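You operate a simulated robot arm through the tools that you are given. There is no shell and no other tool.

The job below is to be done with a simulated two-armed robot. You get a single attempt, and the scene is never put back.

## Task
Grease the top of the bearing hub with the red brush.
Fine: brush back, lid back on the grease tub. Set down upright: red brush. A coat counts when it lies all over at full strength: go over it till it gets no stronger.

The check looks at the end state, three seconds after you hand in, the way a careful person would. Anything else that was tipped, shoved, dropped, spilled or broken makes it a failure. A push-on lid holds only when it is set on centred and level and pressed home; a screw cap is set on level and turned clockwise until tight.

## Robot
Two 7-joint arms with two-finger parallel grippers on one trunk that stands fixed in place. Base frame: the origin is at the foot of the trunk, x ahead of it, y to its left, z up. Lengths are in cm, angles in degrees, forces in N, time in s.
The left shoulder is at [7, 18.7, 136.5], the right one opposite. With the tool pointing down near the work surface each hand reaches from about 14 to 74 cm from the base axis, measured 20 degrees to its own side. Payload 3.91 kg a hand.
Tool frame (each hand has its own): the origin (TCP) lies between the finger pads and is the grasp point; the fingertips stand 3 cm ahead of it; z points along the fingers, y is the line along which they close. Largest opening 11 cm; finger width 2, thickness 1; the body of the gripper, 4.8 by 11.2 cm, starts 5.5 cm behind the TCP.
Orientation is that of the tool frame in the base frame, as [roll, pitch, yaw] about the fixed x, y, z axes, in that order (R = Rz(yaw) Ry(pitch) Rx(roll)). With the fingers straight down and closing along the base's y, the tool's x points along the base's -x, its y along +y and its z along -z.

## Interface
- The arms move only by the tool apply_moves. It takes "left_rows", "right_rows" or both (then of equal length, played together; a hand with none holds still); each is a list of rows, each a list of 7 numbers: the shift along the base's x, y, z in units of 40 mm (1.0 is 40 mm), then the turn, a rotation vector about the base's x, y, z in units of 4 degrees (1.0 is 4 degrees), then the opening, from 0 (shut) to 1 (fully open). In form: [[dx, dy, dz, rx, ry, rz, jaw], ...]. A call has 1 to 20 rows; each row shifts and turns the commanded pose from where the row before left it. A call with a number of a shift or a turn outside -1 to 1 is refused whole. A row lasts 0.2 s, in which the tool goes at most 5 cm and 8.6 degrees; a call with a longer step from one row to the next is refused whole, and so is a gripper value outside its range. Where a pose cannot be reached the arm comes as near as it can. A force on the tool above 40 N (or 10 N above the force at the start of the call, whichever is more), or a blocked arm, ends the call early, and 0.2 s more pass. Each finger travels about 7.2 cm/s and halts on what it meets, pressing with about 23 N; the grip force reading is that of the motor and also rises with nothing between the fingers. The clock runs only during rows and for 0.2 s after the last one: add rows that do not move to give the fingers time. The reply holds the time, the measured pose of the TCP, the force on the tool along the base axes, the opening and the grip force, in the units named above and with some noise, with the torque about the TCP (base axes, N m) and any sound that the robot's microphone picked up, and new pictures: "pictures" is both (left out), scene, wrist or none (wrist: the cameras of the hands that moved).
- Cameras (640 x 400 px; columns grow to the right, rows downward): "scene" is now at [11.6, -5.07, 158.28]; the picture's right is [-0.61, -0.79, -0.00], its down [-0.53, 0.41, -0.74] and it looks along [0.59, -0.46, -0.67] (base axes); focal length 340 px, centre (320, 200). "left" rides on the left gripper at [7.2, -1.7, -10.3] in its tool frame; the picture's right is [0.23, 0.97, 0.00], its down [-0.76, 0.18, -0.62] and it looks along [-0.61, 0.14, 0.78] (tool axes); focal length 222 px, centre (320, 200). "right" rides on the right gripper at [7.2, 1.7, -10.3] in its tool frame; the picture's right is [-0.23, 0.97, 0.00], its down [-0.76, -0.18, -0.62] and it looks along [-0.61, -0.14, 0.78] (tool axes); focal length 222 px, centre (320, 200). There is no depth. A picture from a camera that has moved, and an enlarged one, comes with that camera's place and axes in the base frame and with its lens.
- lift_body(by): slides the trunk up (or, below 0, down) by that many cm; the arms and the scene camera ride with it, the base frame stays. It gives what a move gives, with no picture.
- head_to(pan, tilt): turns the head with the scene camera to pan (to the left, within 86 degrees either way) and tilt (down, from -29 to 69), counted from straight ahead of the robot. It gives what a move gives, and a new picture of the scene camera.
- inspect(camera, box): a new picture of the part [left, top, right, bottom] of that camera's present view, enlarged. It takes no simulated time.
- close_job(): hands the job in; it is judged then, once.

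Places have to be worked out from the pictures, the camera data and where the tool is seen. Open the grippers and draw the arms clear of the work before you hand the job in, unless the task says otherwise.

The tools are called after "Emit:" as a command line: name --argument value ..., lists and objects as JSON in quotes. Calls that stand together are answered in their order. apply_moves: Moves the arms, as the interface text tells. Its arguments: {"type":"object","properties":{"left_rows":{"type":"array","items":{"type":"array","items":{"type":"number"}}},"right_rows":{"type":"array","items":{"type":"array","items":{"type":"number"}}},"pictures":{"type":"string","enum":["both","scene","wrist","none"]}},"required":[]} The other tools are called the same way: lift_body (by) slides the trunk up or down; head_to (pan, tilt) turns the head that bears the scene camera; inspect (camera, box) takes an enlarged picture of a part of a camera's view; close_job () hands the job in.

At the start:

```text
clock: 0.0
left_tool_pos: [38.51, -2.66, 130.94]
left_orientation: [180.0, 0.0, -180.0]
left_force: [0.1, 0.1, 0.1]
left_moment: [0.01, -0.02, 0.01]
left_opening: 11.01
left_grasp_force: 0.1
right_tool_pos: [38.05, -50.89, 125.45]
right_orientation: [-180.0, 0.0, 180.0]
right_force: [-0.5, 0.2, 0.0]
right_moment: [-0.01, -0.01, 0.01]
right_opening: 10.99
right_grasp_force: 0.1
trunk travel left (down, up): [-87.5, 6.5]
head pan, tilt: [-37.8, 41.8]
```

scene: 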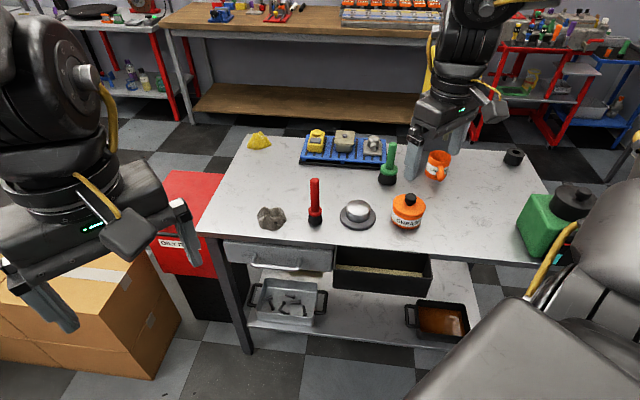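
right: 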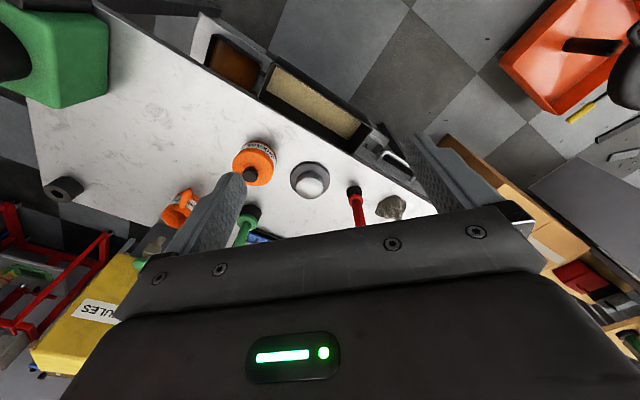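
left: 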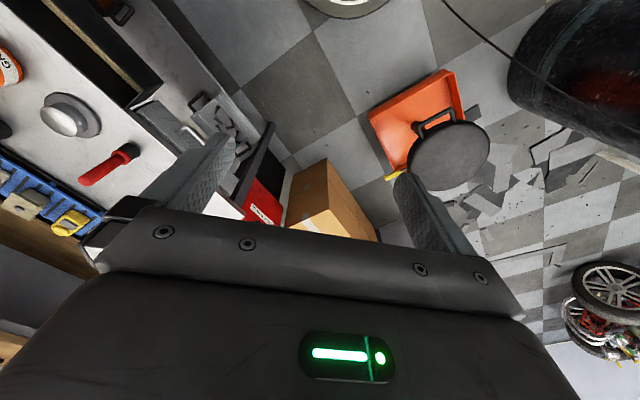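

I begin by looking closer at the table objects: red brush, hub, grease tub, green brush.

Emit:
inspect --camera "scene" --box '[240, 120, 440, 245]'

Emit:
inspect --camera "scene" --box '[280, 165, 440, 265]'

Emit:
inspect --camera "right" --box '[140, 100, 460, 300]'

```text
3.20 times, centred on (340, 182) of scene
camera zoom: at [11.6, -5.07, 158.28], right [-0.61, -0.79, 0.0], down [-0.53, 0.41, -0.74], along [0.59, -0.46, -0.67], focal length 1086 px, centre (256, 256)
```

zoom: 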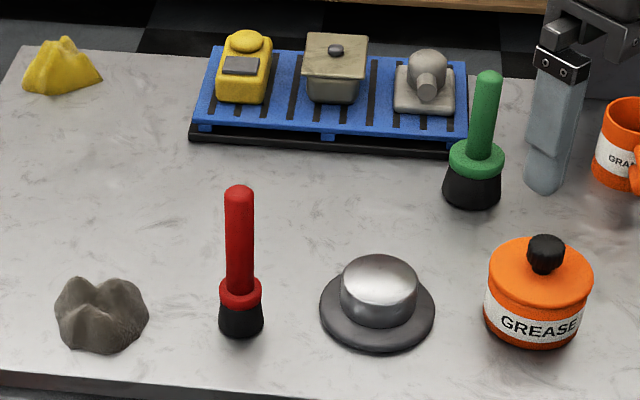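

```text
4.00 times, centred on (360, 215) of scene
camera zoom: at [11.6, -5.07, 158.28], right [-0.61, -0.79, 0.0], down [-0.53, 0.41, -0.74], along [0.59, -0.46, -0.67], focal length 1358 px, centre (160, 140)
```

zoom: 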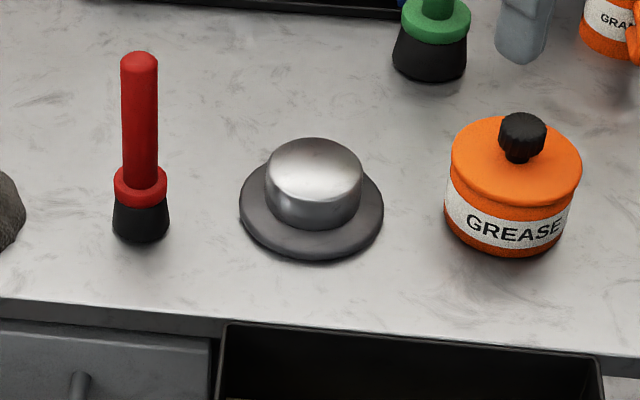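

```text
2.00 times, centred on (300, 200) of right
camera zoom: at [30.98, -49.3, 135.76], right [0.23, 0.97, 0.0], down [0.76, -0.18, 0.62], along [0.61, -0.14, -0.78], focal length 444 px, centre (360, 200)
```

zoom: 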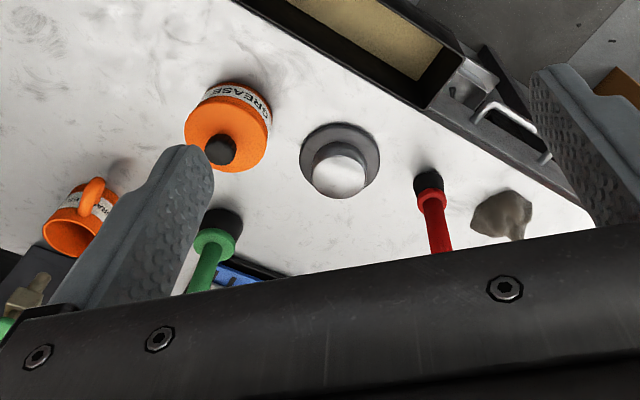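

Rough triangulation: table z≈84.5, red brush at about (69,-48) with its top near z 102, hub at about (63,-59.5) with its top near 88.5, tub at about (54,-71.5). I turn the head to see the right arm and the canister before moving.

Emit:
head_to --pan -60 --tilt 45

```text
clock: 0.9
left_tool_pos: [38.6, -2.65, 130.91]
left_orientation: [180.0, 0.1, -180.0]
left_force: [-0.2, -0.1, -0.9]
left_moment: [0.0, -0.01, 0.0]
left_opening: 10.99
left_grasp_force: 0.0
right_tool_pos: [38.01, -50.91, 125.46]
right_orientation: [180.0, 0.0, -179.9]
right_force: [-0.1, 0.4, 0.1]
right_moment: [0.02, 0.02, 0.0]
right_opening: 10.99
right_grasp_force: 0.2
trunk travel left (down, up): [-87.5, 6.5]
head pan, tilt: [-60.0, 45.0]
camera scene: at [9.06, -6.97, 157.82], right [-0.87, -0.5, 0.0], down [-0.35, 0.61, -0.71], along [0.35, -0.61, -0.71], focal length 340 px, centre (320, 200)
```

scene: 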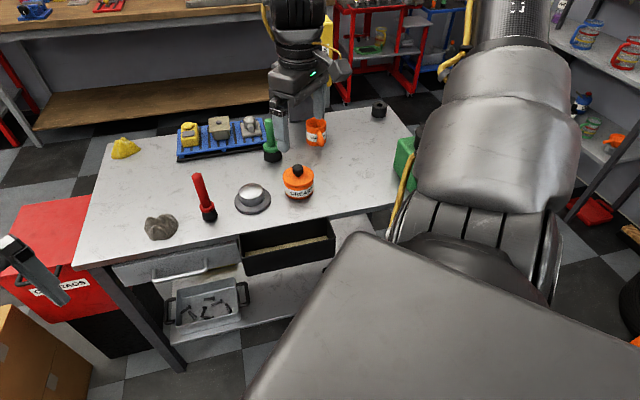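

The way to the tub is clear at height. I move the right hand towards it at about z 115 to get a close wrist view of the tub and lid.

Emit:
apply_moves --right_rows '[[0.4, -0.75, -0.5, 0, 0, 0, 1], [0.4, -0.75, -0.5, 0, 0, 0, 1], [0.4, -0.75, -0.5, 0, 0, 0, 1], [0.4, -0.75, -0.5, 0, 0, 0, 1], [0.4, -0.75, -0.5, 0, 0, 0, 1], [0, 0, 0, 0, 0, 0, 1]]'

```text
clock: 2.3
left_tool_pos: [38.62, -2.58, 130.84]
left_orientation: [180.0, 0.1, -180.0]
left_force: [0.1, 0.6, 0.9]
left_moment: [0.0, 0.01, -0.03]
left_opening: 11.03
left_grasp_force: 0.0
right_tool_pos: [46.22, -65.95, 115.25]
right_orientation: [-180.0, 0.1, -180.0]
right_force: [-1.8, -0.1, 0.2]
right_moment: [-0.06, -0.01, -0.03]
right_opening: 10.99
right_grasp_force: 0.0
trunk travel left (down, up): [-87.5, 6.5]
head pan, tilt: [-60.0, 45.0]
camera scene: at [8.98, -6.92, 157.83], right [-0.87, -0.5, 0.0], down [-0.35, 0.61, -0.71], along [0.35, -0.61, -0.71], focal length 340 px, centre (320, 200)
camera right: at [38.97, -64.25, 125.61], right [0.23, 0.97, 0.0], down [0.76, -0.18, 0.62], along [0.61, -0.14, -0.78], focal length 222 px, centre (320, 200)
```

scene: 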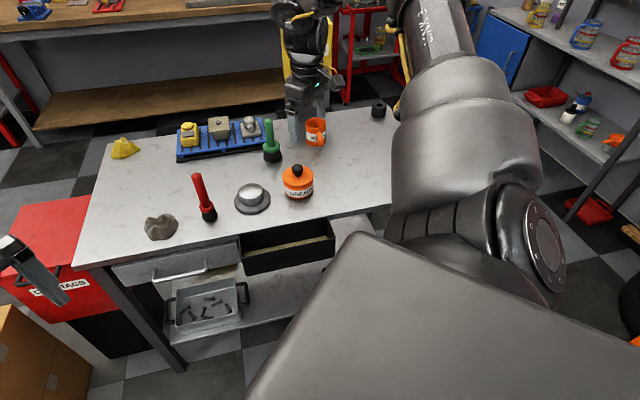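
right: 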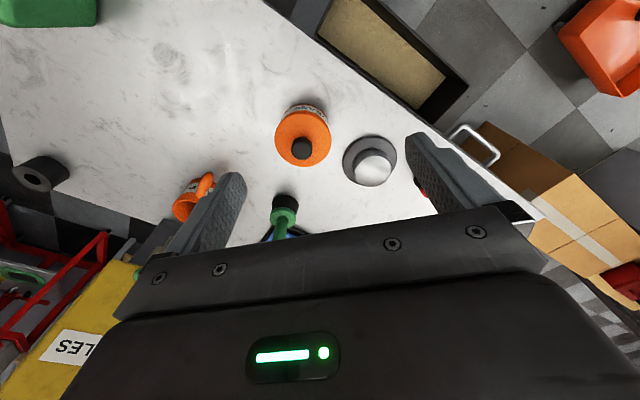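

The tub, hub and green brush all show in the wrist view. I enlarge both views of the tub to tell the type of lid.

Emit:
inspect --camera "right" --box '[250, 90, 410, 190]'

Emit:
inspect --camera "scene" --box '[180, 130, 340, 230]'

Emit:
inspect --camera "scene" --box '[270, 155, 334, 207]'

```text
4.00 times, centred on (330, 140) of right
camera zoom: at [38.97, -64.25, 125.61], right [0.23, 0.97, 0.0], down [0.76, -0.18, 0.62], along [0.61, -0.14, -0.78], focal length 888 px, centre (280, 440)
```

zoom: 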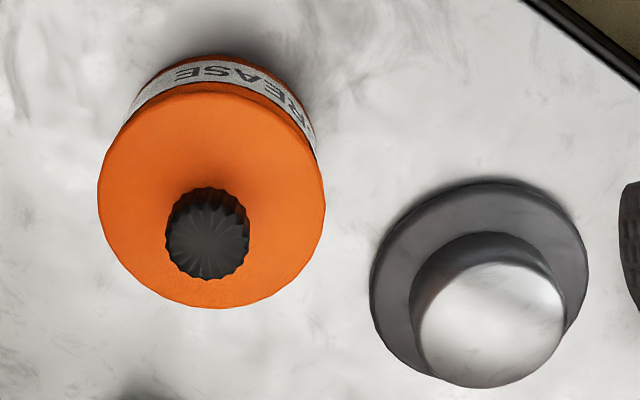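

```text
4.00 times, centred on (260, 180) of scene
camera zoom: at [8.98, -6.92, 157.83], right [-0.87, -0.5, 0.0], down [-0.35, 0.61, -0.71], along [0.35, -0.61, -0.71], focal length 1358 px, centre (560, 280)
```

zoom: 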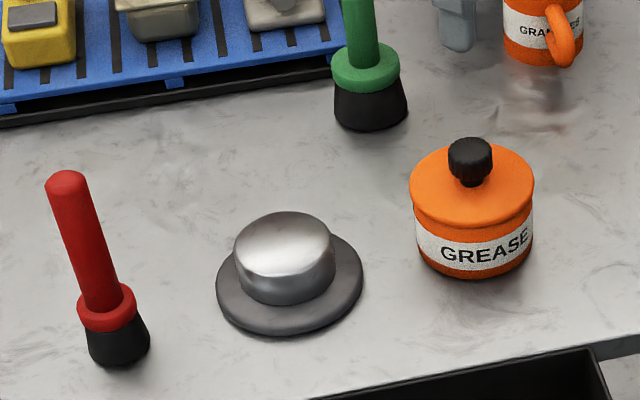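

```text
7.69 times, centred on (302, 181) of scene
camera zoom: at [8.98, -6.92, 157.83], right [-0.87, -0.5, 0.0], down [-0.35, 0.61, -0.71], along [0.35, -0.61, -0.71], focal length 2612 px, centre (458, 346)
```

zoom: 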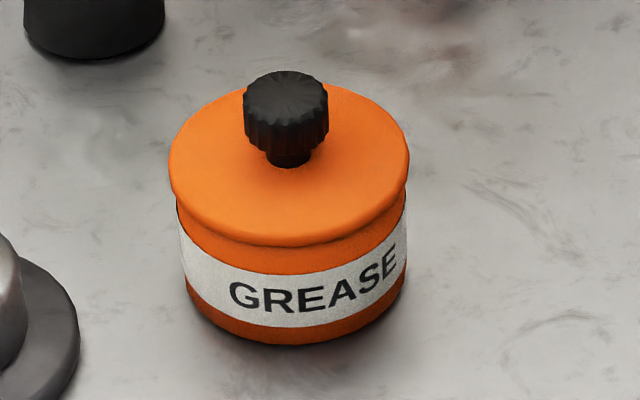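

Knob top works out to about (53.1,-70.3,94.5), lid top z≈91.2, table z≈84.9; it looks like a push-on lid with a knob. I move above the knob at z≈103 with the fingers half closed to see if that is in reach.

Emit:
apply_moves --right_rows '[[0.43, -0.27, -0.6, 0, 0, 0, 0.8], [0.43, -0.27, -0.6, 0, 0, 0, 0.6], [0.43, -0.27, -0.6, 0, 0, 0, 0.6], [0.43, -0.27, -0.6, 0, 0, 0, 0.6], [0, 0, -0.6, 0, 0, 0, 0.6], [0, 0, 0, 0, 0, 0, 0.6]]'

```text
clock: 3.7
left_tool_pos: [38.58, -2.55, 130.85]
left_orientation: [-180.0, 0.0, -179.9]
left_force: [0.6, 0.3, 0.6]
left_moment: [0.0, -0.04, -0.01]
left_opening: 11.03
left_grasp_force: 0.0
right_tool_pos: [50.99, -68.77, 106.22]
right_orientation: [180.0, -0.2, 179.9]
right_force: [0.0, -0.2, -0.2]
right_moment: [-0.01, 0.02, -0.01]
right_opening: 6.61
right_grasp_force: 0.1
right hand out of reach, approached as far as the arm can: row 4, 5
trunk travel left (down, up): [-87.5, 6.5]
head pan, tilt: [-60.0, 45.0]
camera scene: at [9.08, -6.98, 157.82], right [-0.87, -0.5, 0.0], down [-0.35, 0.61, -0.71], along [0.35, -0.61, -0.71], focal length 340 px, centre (320, 200)
camera right: at [43.84, -67.16, 116.44], right [0.23, 0.97, 0.0], down [0.76, -0.18, 0.62], along [0.61, -0.14, -0.78], focal length 222 px, centre (320, 200)
```

scene: 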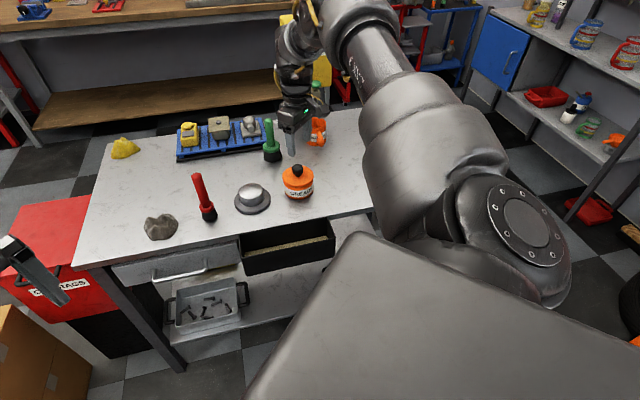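
right: 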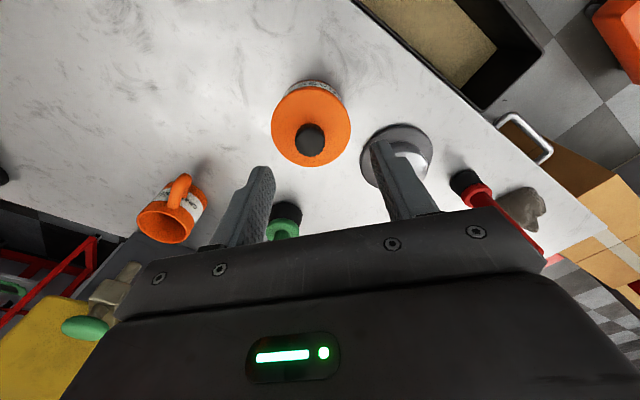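

The knob is out of reach with the shoulder this high, so I raise and draw back the right hand, then will lower the trunk.

Emit:
apply_moves --right_rows '[[-0.3, 0.2, 0.9, 0, 0, 0, 0.6], [-0.3, 0.2, 0.9, 0, 0, 0, 0.6], [-0.3, 0.2, 0.9, 0, 0, 0, 0.6], [-0.3, 0.2, 0.9, 0, 0, 0, 0.6], [-0.2, 0.1, 0.9, 0, 0, 0, 0.6], [0, 0, 0, 0, 0, 0, 0.6]]' --pictures "none"

Emit:
lift_body --by -18

Emit:
head_to --pan -60 --tilt 40

```text
clock: 5.1
left_tool_pos: [38.55, -2.68, 130.87]
left_orientation: [-179.9, -0.1, -180.0]
left_force: [0.4, 0.2, -0.8]
left_moment: [0.0, 0.02, 0.02]
left_opening: 10.99
left_grasp_force: 0.1
right_tool_pos: [45.7, -65.73, 124.33]
right_orientation: [179.9, -0.1, 180.0]
right_force: [0.1, -0.9, 0.3]
right_moment: [-0.05, 0.02, 0.02]
right_opening: 6.59
right_grasp_force: 0.1
trunk travel left (down, up): [-87.5, 6.5]
head pan, tilt: [-60.0, 45.0]
```

```text
clock: 7.1
left_tool_pos: [38.52, -2.58, 113.0]
left_orientation: [180.0, 0.0, 180.0]
left_force: [-0.4, -1.0, 0.2]
left_moment: [0.01, 0.01, -0.01]
left_opening: 10.99
left_grasp_force: 0.1
right_tool_pos: [45.74, -65.66, 106.36]
right_orientation: [-180.0, 0.1, 180.0]
right_force: [0.3, -0.6, 0.1]
right_moment: [-0.03, -0.01, -0.02]
right_opening: 6.61
right_grasp_force: 0.1
trunk travel left (down, up): [-69.5, 24.5]
head pan, tilt: [-60.0, 45.0]
```

```text
clock: 7.7
left_tool_pos: [38.48, -2.63, 112.92]
left_orientation: [179.9, -0.1, 180.0]
left_force: [0.1, 0.3, 0.5]
left_moment: [0.04, -0.01, 0.02]
left_opening: 11.0
left_grasp_force: 0.1
right_tool_pos: [45.65, -65.6, 106.34]
right_orientation: [-180.0, 0.0, 180.0]
right_force: [-0.2, -0.3, 0.6]
right_moment: [0.04, 0.01, 0.0]
right_opening: 6.6
right_grasp_force: 0.1
trunk travel left (down, up): [-69.5, 24.5]
head pan, tilt: [-60.0, 40.0]
camera scene: at [9.23, -7.28, 140.54], right [-0.87, -0.5, 0.0], down [-0.32, 0.56, -0.77], along [0.38, -0.66, -0.64], focal length 340 px, centre (320, 200)
```

scene: 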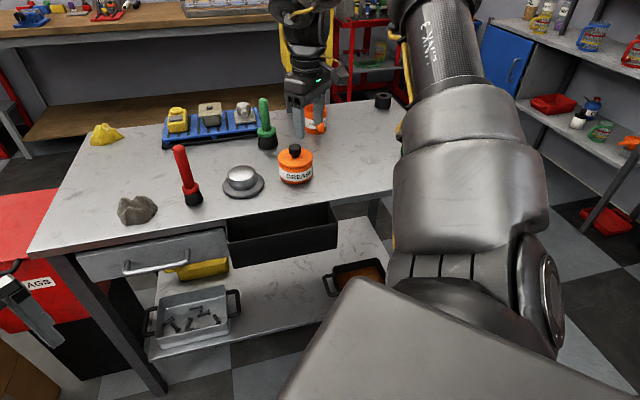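

The trunk is down. Now I move over the knob at z≈103 and check from the wrist camera.

Emit:
apply_moves --right_rows '[[0.62, -0.39, -0.1, 0, 0, 0, 0.6], [0.62, -0.39, -0.3, 0, 0, 0, 0.6], [0.62, -0.39, -0.4, 0, 0, 0, 0.6], [0, 0, 0, 0, 0, 0, 0.6]]'

Emit:
inspect --camera "right" --box '[240, 60, 440, 260]'

Emit:
inspect --camera "scene" --box '[230, 60, 390, 200]'

```text
clock: 8.7
left_tool_pos: [38.54, -2.71, 112.98]
left_orientation: [-180.0, -0.1, 180.0]
left_force: [-0.4, -0.7, 0.0]
left_moment: [-0.02, -0.05, 0.03]
left_opening: 11.01
left_grasp_force: 0.1
right_tool_pos: [53.17, -70.29, 103.1]
right_orientation: [-180.0, 0.0, 180.0]
right_force: [0.7, 0.1, 0.4]
right_moment: [-0.01, -0.01, -0.01]
right_opening: 6.59
right_grasp_force: 0.1
trunk travel left (down, up): [-69.5, 24.5]
head pan, tilt: [-60.0, 40.0]
camera scene: at [9.14, -7.27, 140.55], right [-0.87, -0.5, 0.0], down [-0.32, 0.56, -0.77], along [0.38, -0.66, -0.64], focal length 340 px, centre (320, 200)
camera right: at [45.9, -68.66, 113.25], right [0.23, 0.97, 0.0], down [0.76, -0.18, 0.62], along [0.61, -0.14, -0.78], focal length 222 px, centre (320, 200)
```

scene: 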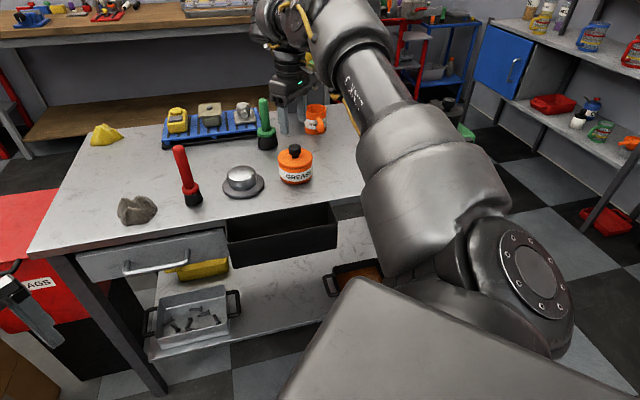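
right: 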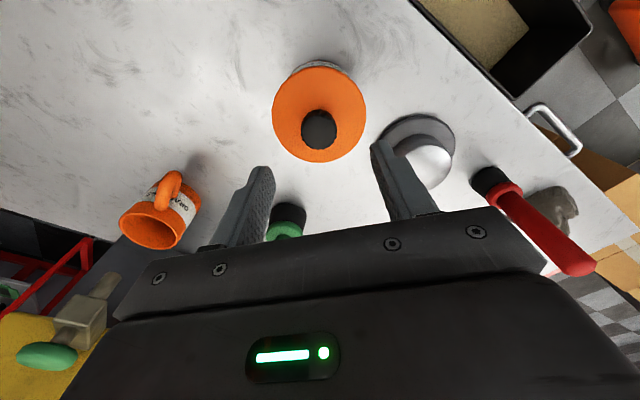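

```text
2.00 times, centred on (340, 160) of right
camera zoom: at [45.9, -68.66, 113.25], right [0.23, 0.97, 0.0], down [0.76, -0.18, 0.62], along [0.61, -0.14, -0.78], focal length 444 px, centre (280, 280)
```

zoom: 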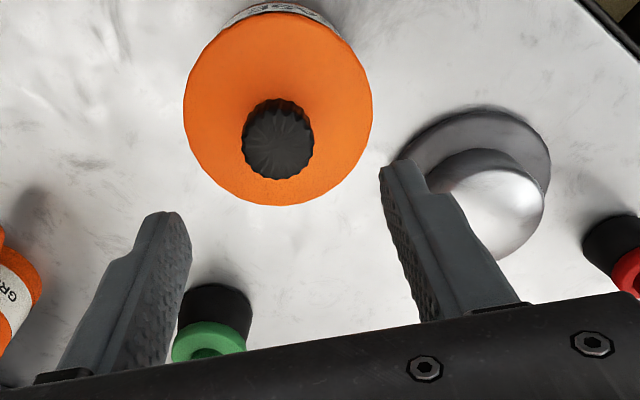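

```text
2.86 times, centred on (310, 130) of scene
camera zoom: at [9.14, -7.27, 140.55], right [-0.87, -0.5, 0.0], down [-0.32, 0.56, -0.77], along [0.38, -0.66, -0.64], focal length 970 px, centre (349, 400)
```

zoom: 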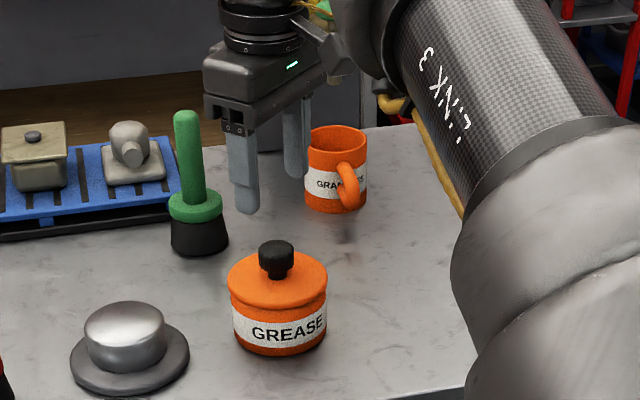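

Triangulation again puts the knob at (53.2,-70.4), right under the hand. I descend to z≈94.7 with the fingers open around the knob, watching the force.

Emit:
apply_moves --right_rows '[[0, 0, -0.7, 0, 0, 0, 0.6], [0, 0, -0.6, 0, 0, 0, 0.6], [0, 0, -0.4, 0, 0, 0, 0.6], [0, 0, -0.25, 0, 0, 0, 0.6], [0, 0, -0.15, 0, 0, 0, 0.6], [0, 0, 0, 0, 0, 0, 0.6]]'

Emit:
inspect --camera "scene" --box '[230, 90, 390, 200]'

Emit:
inspect --camera "right" --box '[200, 60, 440, 260]'

```text
clock: 10.1
left_tool_pos: [38.55, -2.67, 112.98]
left_orientation: [180.0, 0.0, -179.9]
left_force: [0.2, 0.1, 0.8]
left_moment: [0.0, 0.02, 0.02]
left_opening: 11.01
left_grasp_force: 0.1
right_tool_pos: [53.15, -70.32, 94.69]
right_orientation: [180.0, 0.0, -180.0]
right_force: [-0.3, -0.8, 0.0]
right_moment: [-0.01, -0.01, 0.03]
right_opening: 6.6
right_grasp_force: 0.0
trunk travel left (down, up): [-69.5, 24.5]
head pan, tilt: [-60.0, 40.0]
camera scene: at [9.24, -7.28, 140.55], right [-0.87, -0.5, 0.0], down [-0.32, 0.56, -0.77], along [0.38, -0.66, -0.64], focal length 340 px, centre (320, 200)
camera right: at [45.93, -68.65, 104.94], right [0.23, 0.97, 0.0], down [0.76, -0.18, 0.62], along [0.61, -0.14, -0.78], focal length 222 px, centre (320, 200)
```

scene: 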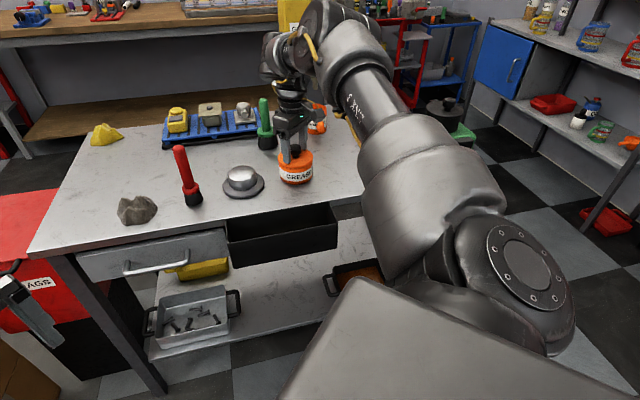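
right: 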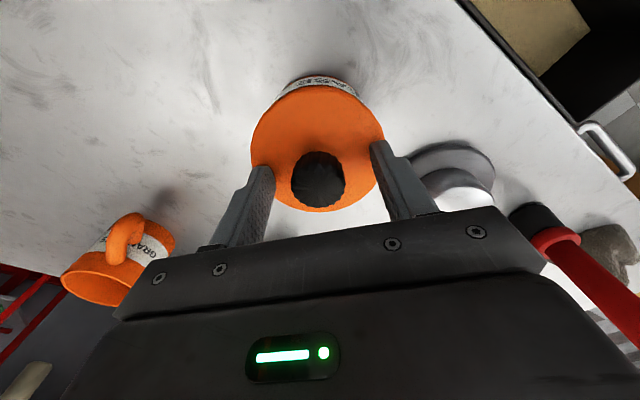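

```text
3.64 times, centred on (310, 145) of scene
camera zoom: at [9.24, -7.28, 140.55], right [-0.87, -0.5, 0.0], down [-0.32, 0.56, -0.77], along [0.38, -0.66, -0.64], focal length 1234 px, centre (356, 400)
```

zoom: 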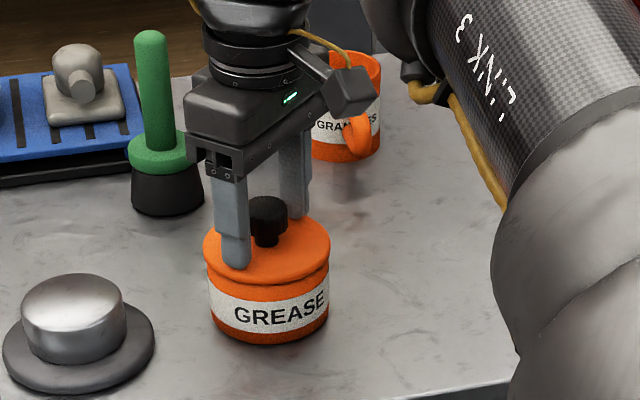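

```text
2.00 times, centred on (320, 160) of right
camera zoom: at [45.93, -68.65, 104.94], right [0.23, 0.97, 0.0], down [0.76, -0.18, 0.62], along [0.61, -0.14, -0.78], focal length 444 px, centre (320, 280)
```

zoom: 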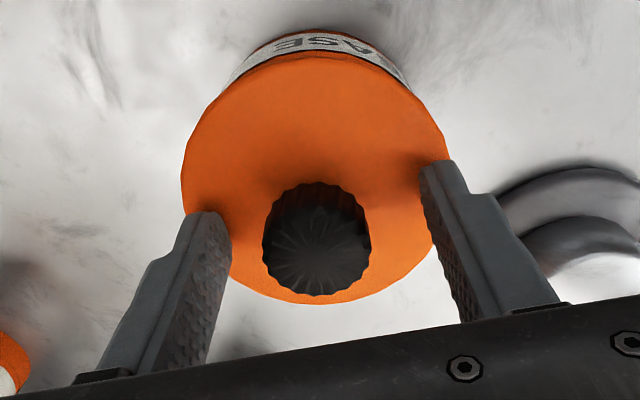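

The fingers straddle the knob without contact. I close on it.

Emit:
apply_moves --right_rows '[[0, 0, 0, 0, 0, 0, 0.4], [0, 0, 0, 0, 0, 0, 0.2], [0, 0, 0, 0, 0, 0, 0], [0, 0, 0, 0, 0, 0, 0], [0, 0, 0, 0, 0, 0, 0]]'

Emit:
inspect --camera "scene" --box '[230, 90, 390, 200]'

```text
clock: 11.3
left_tool_pos: [38.57, -2.59, 112.86]
left_orientation: [180.0, 0.1, 179.9]
left_force: [-1.2, -1.0, 0.9]
left_moment: [-0.03, 0.0, -0.01]
left_opening: 11.0
left_grasp_force: 0.0
right_tool_pos: [53.15, -70.32, 94.75]
right_orientation: [-179.9, 0.1, 180.0]
right_force: [-0.7, -0.3, 0.7]
right_moment: [-0.04, 0.02, -0.01]
right_opening: 3.07
right_grasp_force: 23.3
trunk travel left (down, up): [-69.5, 24.5]
head pan, tilt: [-60.0, 40.0]
heard: snap
camera scene: at [9.25, -7.3, 140.54], right [-0.87, -0.5, 0.0], down [-0.32, 0.56, -0.77], along [0.38, -0.66, -0.64], focal length 340 px, centre (320, 200)
camera right: at [45.93, -68.67, 104.94], right [0.23, 0.97, 0.0], down [0.76, -0.18, 0.62], along [0.61, -0.14, -0.78], focal length 222 px, centre (320, 200)
```

scene: 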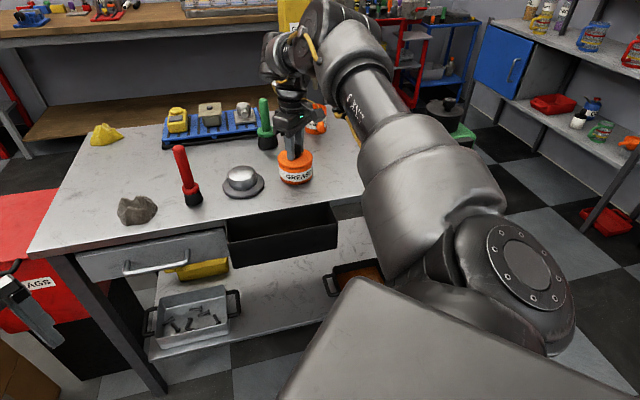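
right: 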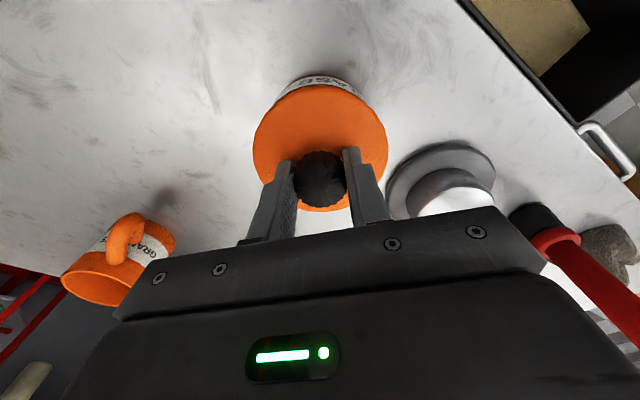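

```text
3.64 times, centred on (310, 145) of scene
camera zoom: at [9.25, -7.3, 140.54], right [-0.87, -0.5, 0.0], down [-0.32, 0.56, -0.77], along [0.38, -0.66, -0.64], focal length 1234 px, centre (356, 400)
```

zoom: 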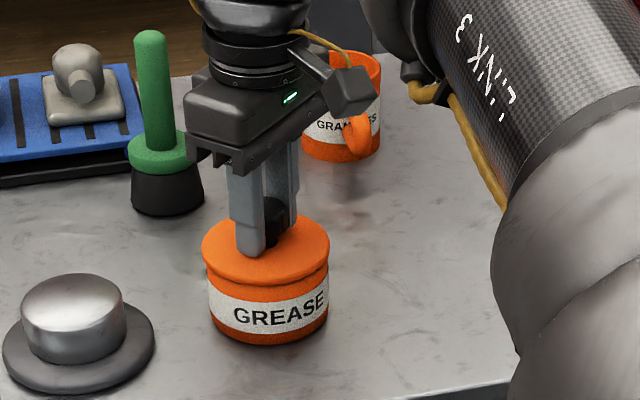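

Grip is firm at 3.07 cm, and a snap was heard, so the push-on lid likely came loose. I lift slowly straight up.

Emit:
apply_moves --right_rows '[[0, 0, 0.1, 0, 0, 0, 0], [0, 0, 0.1, 0, 0, 0, 0], [0, 0, 0.2, 0, 0, 0, 0], [0, 0, 0.3, 0, 0, 0, 0], [0, 0, 0.3, 0, 0, 0, 0], [0, 0, 0, 0, 0, 0, 0]]'

Emit:
inspect --camera "scene" --box '[230, 90, 390, 200]'

```text
clock: 12.7
left_tool_pos: [38.66, -2.67, 112.88]
left_orientation: [-179.9, 0.1, 179.9]
left_force: [0.9, 0.0, -0.1]
left_moment: [-0.03, 0.01, 0.0]
left_opening: 11.01
left_grasp_force: 0.1
right_tool_pos: [52.99, -70.35, 98.85]
right_orientation: [179.9, 0.0, -180.0]
right_force: [0.4, -0.2, -0.1]
right_moment: [0.0, -0.01, 0.0]
right_opening: 3.05
right_grasp_force: 22.5
trunk travel left (down, up): [-69.5, 24.5]
head pan, tilt: [-60.0, 40.0]
camera scene: at [9.26, -7.32, 140.54], right [-0.87, -0.5, 0.0], down [-0.32, 0.56, -0.77], along [0.38, -0.66, -0.64], focal length 340 px, centre (320, 200)
camera right: at [45.9, -68.7, 109.1], right [0.23, 0.97, 0.0], down [0.76, -0.18, 0.62], along [0.61, -0.14, -0.78], focal length 222 px, centre (320, 200)
```

scene: 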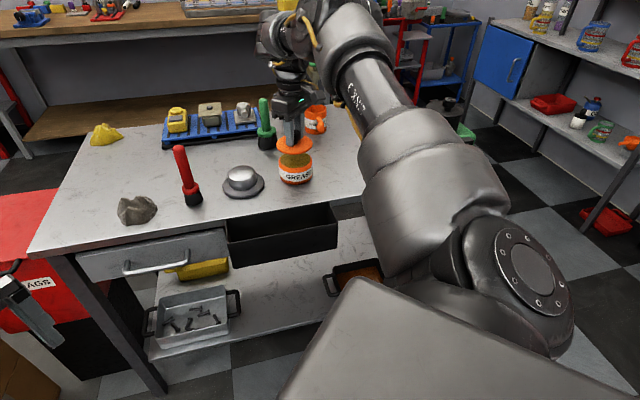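
right: 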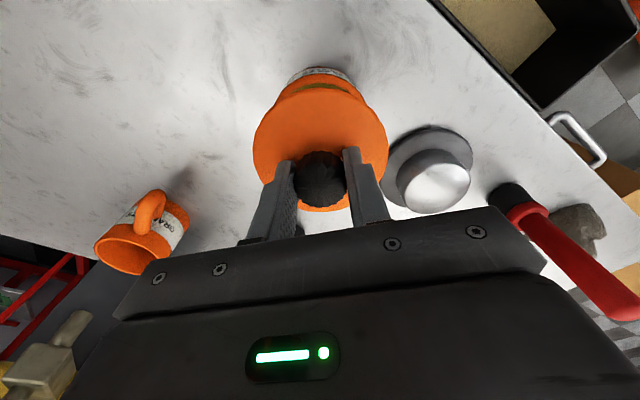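

```text
3.64 times, centred on (310, 145) of scene
camera zoom: at [9.26, -7.32, 140.54], right [-0.87, -0.5, 0.0], down [-0.32, 0.56, -0.77], along [0.38, -0.66, -0.64], focal length 1234 px, centre (356, 400)
```

zoom: 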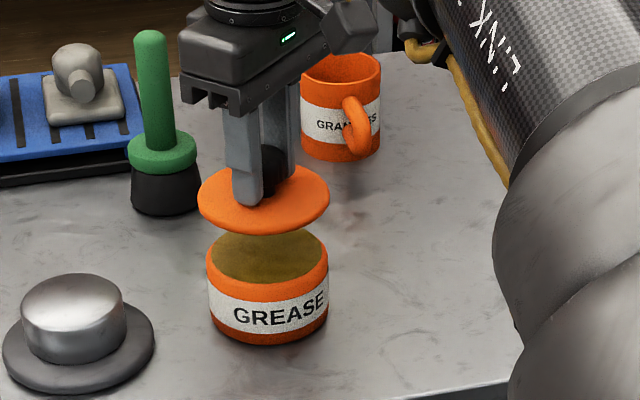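

The lid is off and held level; the tub is full of grease. I carry the lid to a free spot at about (42,-78), well inside the front edge and clear of the tub.

Emit:
apply_moves --right_rows '[[0, 0, 0.8, 0, 0, 0, 0], [0, 0, 0.5, 0, 0, 0, 0], [-0.7, -0.48, 0, 0, 0, 0, 0], [-0.7, -0.48, 0, 0, 0, 0, 0], [-0.7, -0.48, 0, 0, 0, 0, 0], [-0.65, -0.48, 0, 0, 0, 0, 0], [0, 0, -0.6, 0, 0, 0, 0], [0, 0, -0.6, 0, 0, 0, 0], [0, 0, -0.6, 0, 0, 0, 0], [0, 0, 0, 0, 0, 0, 0]]'

Emit:
inspect --camera "scene" --box '[230, 90, 390, 200]'

```text
clock: 14.9
left_tool_pos: [38.55, -2.57, 112.79]
left_orientation: [180.0, -0.1, -179.9]
left_force: [0.5, 0.4, -0.8]
left_moment: [0.01, 0.0, 0.01]
left_opening: 10.99
left_grasp_force: 0.0
right_tool_pos: [42.16, -77.79, 96.71]
right_orientation: [180.0, 0.0, -179.9]
right_force: [-0.1, 1.2, -0.2]
right_moment: [0.01, 0.01, 0.01]
right_opening: 3.05
right_grasp_force: 22.9
trunk travel left (down, up): [-69.5, 24.5]
head pan, tilt: [-60.0, 40.0]
camera scene: at [9.26, -7.25, 140.55], right [-0.87, -0.5, 0.0], down [-0.32, 0.56, -0.77], along [0.38, -0.66, -0.64], focal length 340 px, centre (320, 200)
camera right: at [34.98, -76.22, 106.86], right [0.23, 0.97, 0.0], down [0.76, -0.18, 0.62], along [0.61, -0.14, -0.78], focal length 222 px, centre (320, 200)
```

scene: 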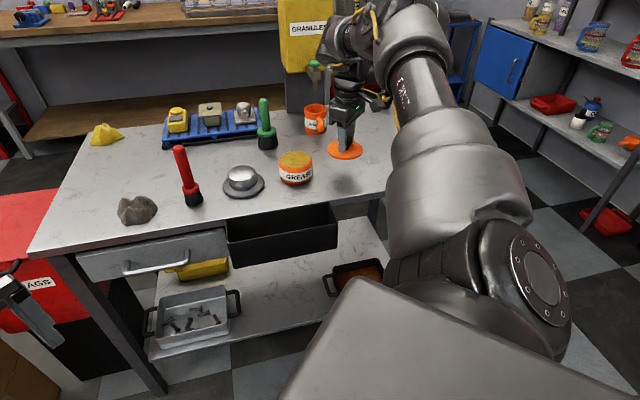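
right: 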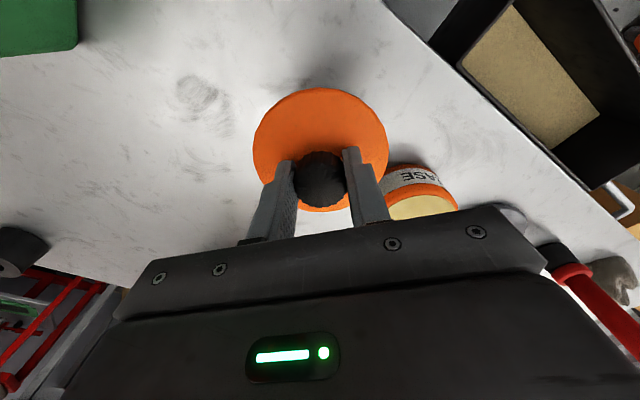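

```text
3.64 times, centred on (310, 145) of scene
camera zoom: at [9.26, -7.25, 140.55], right [-0.87, -0.5, 0.0], down [-0.32, 0.56, -0.77], along [0.38, -0.66, -0.64], focal length 1234 px, centre (356, 400)
```

zoom: 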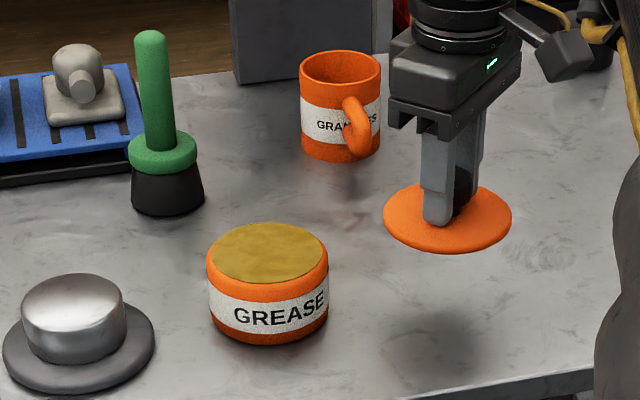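

The spot is clear. I lower the lid in ever smaller steps until it touches the table.

Emit:
apply_moves --right_rows '[[0, 0, -0.6, 0, 0, 0, 0], [0, 0, -0.6, 0, 0, 0, 0], [0, 0, -0.15, 0, 0, 0, 0], [0, 0, 0, 0, 0, 0, 0]]' --pictures "scene"

Emit:
inspect --camera "scene" --box '[300, 100, 400, 190]'

```text
clock: 15.9
left_tool_pos: [38.5, -2.61, 112.91]
left_orientation: [-180.0, 0.0, 180.0]
left_force: [0.5, 0.9, 0.5]
left_moment: [0.0, 0.01, -0.01]
left_opening: 11.01
left_grasp_force: 0.0
right_tool_pos: [42.1, -78.01, 91.07]
right_orientation: [-180.0, -0.1, -179.9]
right_force: [0.2, -0.2, -0.7]
right_moment: [-0.01, 0.0, 0.03]
right_opening: 3.05
right_grasp_force: 23.1
trunk travel left (down, up): [-69.5, 24.5]
head pan, tilt: [-60.0, 40.0]
camera scene: at [9.26, -7.32, 140.54], right [-0.87, -0.5, 0.0], down [-0.32, 0.56, -0.77], along [0.38, -0.66, -0.64], focal length 340 px, centre (320, 200)
```

scene: 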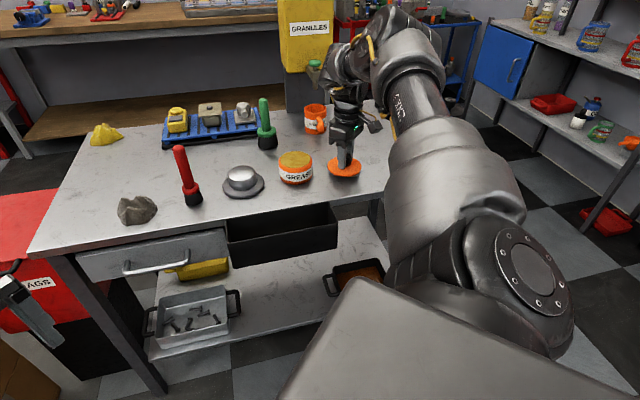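

```text
4.44 times, centred on (350, 145) of scene
camera zoom: at [9.26, -7.32, 140.54], right [-0.87, -0.5, 0.0], down [-0.32, 0.56, -0.77], along [0.38, -0.66, -0.64], focal length 1509 px, centre (187, 444)
```

zoom: 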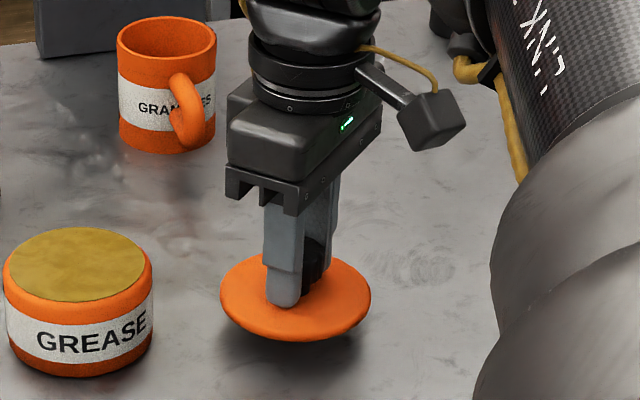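

Emit:
apply_moves --right_rows '[[0, 0, -0.1, 0, 0, 0, 0], [0, 0, -0.1, 0, 0, 0, 0], [0, 0, -0.1, 0, 0, 0, 0], [0, 0, -0.05, 0, 0, 0, 0], [0, 0, 0, 0, 0, 0, 0]]' --pictures "none"

Emit:
inspect --camera "scene" --box '[300, 100, 400, 190]'

```text
clock: 17.1
left_tool_pos: [38.6, -2.78, 112.92]
left_orientation: [-179.9, -0.1, -180.0]
left_force: [-0.7, 0.5, 0.0]
left_moment: [0.03, 0.0, 0.02]
left_opening: 10.98
left_grasp_force: 0.1
right_tool_pos: [42.04, -77.91, 89.75]
right_orientation: [180.0, 0.0, -179.9]
right_force: [-0.1, 0.1, -0.7]
right_moment: [-0.04, -0.01, 0.01]
right_opening: 3.05
right_grasp_force: 22.8
trunk travel left (down, up): [-69.5, 24.5]
head pan, tilt: [-60.0, 40.0]
```

```text
4.44 times, centred on (350, 145) of scene
camera zoom: at [9.24, -7.31, 140.54], right [-0.87, -0.5, 0.0], down [-0.32, 0.56, -0.77], along [0.38, -0.66, -0.64], focal length 1509 px, centre (187, 444)
```

zoom: 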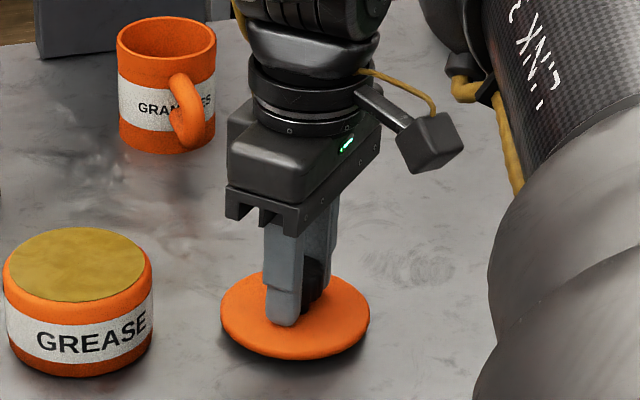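

The lid hovers about a centimetre above the table at TCP z 89.75. I keep going down in 2 mm steps, reading the force.

Emit:
apply_moves --right_rows '[[0, 0, -0.06, 0, 0, 0, 0], [0, 0, -0.06, 0, 0, 0, 0], [0, 0, 0, 0, 0, 0, 0]]' --pictures "none"

Emit:
apply_moves --right_rows '[[0, 0, -0.06, 0, 0, 0, 0], [0, 0, 0, 0, 0, 0, 0]]' --pictures "none"

Emit:
inspect --camera "scene" --box '[300, 100, 400, 190]'

```text
clock: 17.9
left_tool_pos: [38.57, -2.7, 113.01]
left_orientation: [-180.0, 0.0, -180.0]
left_force: [0.6, 0.4, 0.4]
left_moment: [-0.01, -0.01, -0.01]
left_opening: 11.01
left_grasp_force: 0.0
right_tool_pos: [41.96, -77.91, 89.34]
right_orientation: [179.9, 0.1, -180.0]
right_force: [0.9, 0.5, 0.3]
right_moment: [-0.02, 0.0, -0.02]
right_opening: 3.06
right_grasp_force: 22.9
trunk travel left (down, up): [-69.5, 24.5]
head pan, tilt: [-60.0, 40.0]
```

```text
clock: 18.5
left_tool_pos: [38.65, -2.66, 112.84]
left_orientation: [179.9, 0.0, -180.0]
left_force: [0.9, -1.0, 0.0]
left_moment: [0.01, 0.0, 0.0]
left_opening: 11.01
left_grasp_force: 0.0
right_tool_pos: [42.08, -78.01, 89.16]
right_orientation: [-180.0, 0.0, -179.9]
right_force: [0.4, 0.6, -0.4]
right_moment: [0.0, 0.0, 0.03]
right_opening: 3.05
right_grasp_force: 22.9
trunk travel left (down, up): [-69.5, 24.5]
head pan, tilt: [-60.0, 40.0]
```

```text
4.44 times, centred on (350, 145) of scene
camera zoom: at [9.24, -7.3, 140.55], right [-0.87, -0.5, 0.0], down [-0.32, 0.56, -0.77], along [0.38, -0.66, -0.64], focal length 1509 px, centre (187, 444)
```

zoom: 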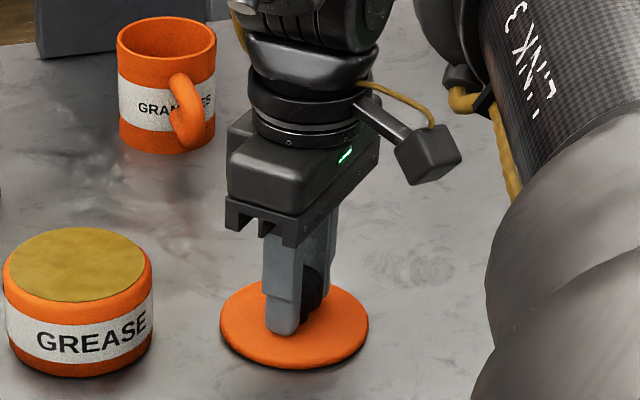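

Still no contact force, and only a thin shadow shows beneath the lid. A few more 1.5 mm steps.

Emit:
apply_moves --right_rows '[[0, 0, -0.04, 0, 0, 0, 0], [0, 0, 0, 0, 0, 0, 0]]' --pictures "none"

Emit:
apply_moves --right_rows '[[0, 0, -0.04, 0, 0, 0, 0], [0, 0, 0, 0, 0, 0, 0]]' --pictures "none"

Emit:
inspect --camera "scene" --box '[300, 100, 400, 190]'

```text
clock: 19.1
left_tool_pos: [38.63, -2.74, 112.77]
left_orientation: [-180.0, 0.0, 179.9]
left_force: [0.3, 0.1, 0.1]
left_moment: [0.01, 0.01, -0.02]
left_opening: 11.01
left_grasp_force: 0.0
right_tool_pos: [41.96, -77.9, 89.0]
right_orientation: [-179.9, 0.1, 180.0]
right_force: [0.0, -1.3, 1.3]
right_moment: [-0.07, -0.02, 0.02]
right_opening: 3.04
right_grasp_force: 22.5
trunk travel left (down, up): [-69.5, 24.5]
head pan, tilt: [-60.0, 40.0]
```

```text
clock: 19.7
left_tool_pos: [38.48, -2.52, 112.91]
left_orientation: [180.0, 0.0, 179.9]
left_force: [-0.1, 0.3, 0.3]
left_moment: [-0.02, -0.02, 0.0]
left_opening: 11.01
left_grasp_force: 0.0
right_tool_pos: [41.98, -77.94, 89.01]
right_orientation: [-179.9, 0.0, 180.0]
right_force: [2.4, -3.7, 11.0]
right_moment: [0.03, 0.03, -0.03]
right_opening: 3.06
right_grasp_force: 22.8
trunk travel left (down, up): [-69.5, 24.5]
head pan, tilt: [-60.0, 40.0]
```

```text
4.44 times, centred on (350, 145) of scene
camera zoom: at [9.17, -7.18, 140.57], right [-0.87, -0.5, 0.0], down [-0.32, 0.56, -0.77], along [0.38, -0.66, -0.64], focal length 1509 px, centre (187, 444)
```

zoom: 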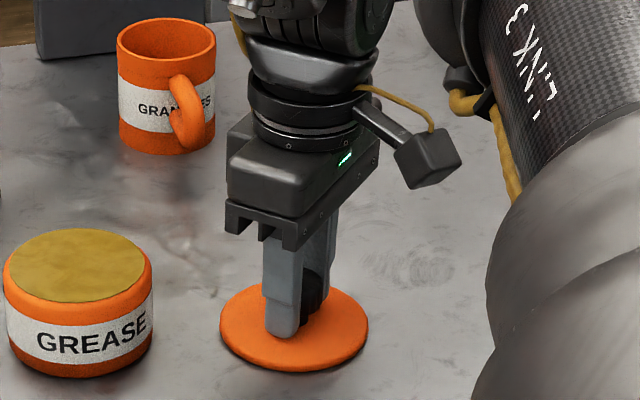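

Contact at TCP z 89.0 (11 N). I relax a millimetre, open the fingers and rise straight up.

Emit:
apply_moves --right_rows '[[0, 0, 0.03, 0, 0, 0, 0], [0, 0, 0, 0, 0, 0, 0.3], [0, 0, 0, 0, 0, 0, 0.5], [0, 0, 0, 0, 0, 0, 0.55], [0, 0, 0, 0, 0, 0, 0.55], [0, 0, 0.3, 0, 0, 0, 0.55], [0, 0, 0.8, 0, 0, 0, 0.55], [0, 0, 0.9, 0, 0, 0, 0.55], [0, 0, 0.9, 0, 0, 0, 0.55], [0, 0, 0.9, 0, 0, 0, 0.55], [0, 0, 0.9, 0, 0, 0, 0.55], [0, 0, 0.9, 0, 0, 0, 0.55], [0, 0, 0, 0, 0, 0, 0.55]]'

Emit:
inspect --camera "scene" --box '[160, 90, 400, 240]'

```text
clock: 22.5
left_tool_pos: [38.56, -2.77, 112.85]
left_orientation: [179.9, 0.0, -180.0]
left_force: [-0.7, 0.2, 0.1]
left_moment: [0.01, -0.03, 0.0]
left_opening: 10.97
left_grasp_force: 0.2
right_tool_pos: [41.81, -78.15, 111.51]
right_orientation: [179.9, 0.0, 180.0]
right_force: [0.3, 0.0, -0.6]
right_moment: [0.05, 0.0, -0.01]
right_opening: 6.02
right_grasp_force: 0.1
trunk travel left (down, up): [-69.5, 24.5]
head pan, tilt: [-60.0, 40.0]
camera scene: at [9.24, -7.37, 140.54], right [-0.87, -0.5, 0.0], down [-0.32, 0.56, -0.77], along [0.38, -0.66, -0.64], focal length 340 px, centre (320, 200)
camera right: at [34.73, -76.4, 121.71], right [0.23, 0.97, 0.0], down [0.76, -0.18, 0.62], along [0.61, -0.14, -0.78], focal length 222 px, centre (320, 200)
```

scene: 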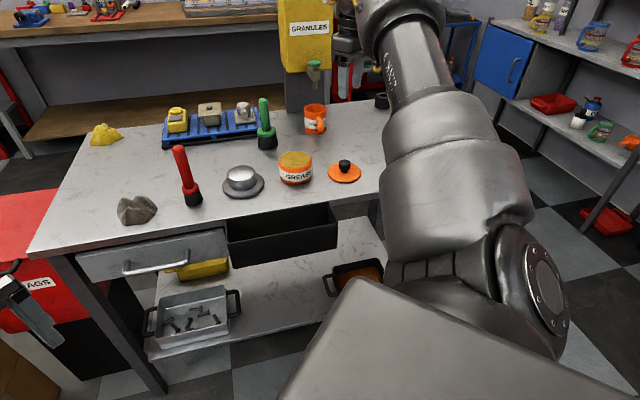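
right: 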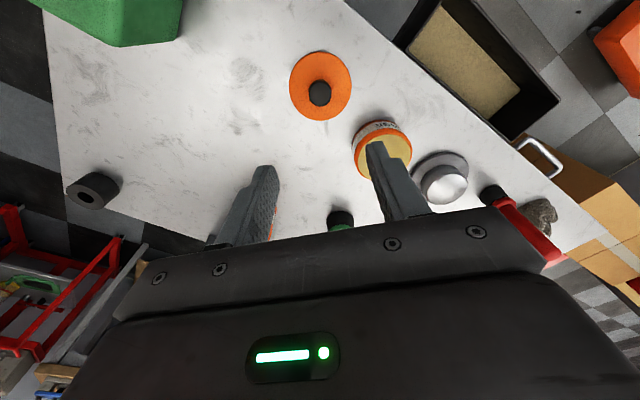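

```text
2.67 times, centred on (280, 165) of scene
camera zoom: at [9.24, -7.37, 140.54], right [-0.87, -0.5, 0.0], down [-0.32, 0.56, -0.77], along [0.38, -0.66, -0.64], focal length 905 px, centre (427, 293)
```

zoom: 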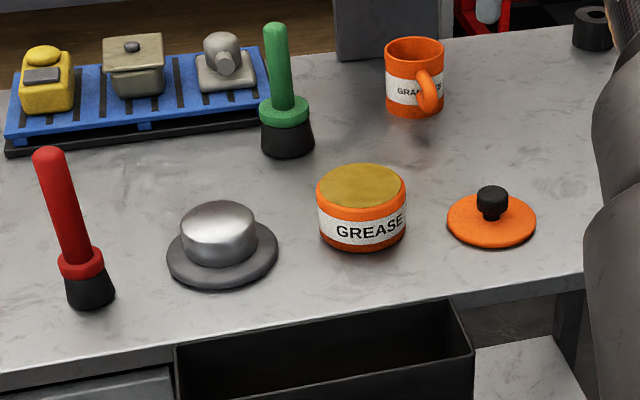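

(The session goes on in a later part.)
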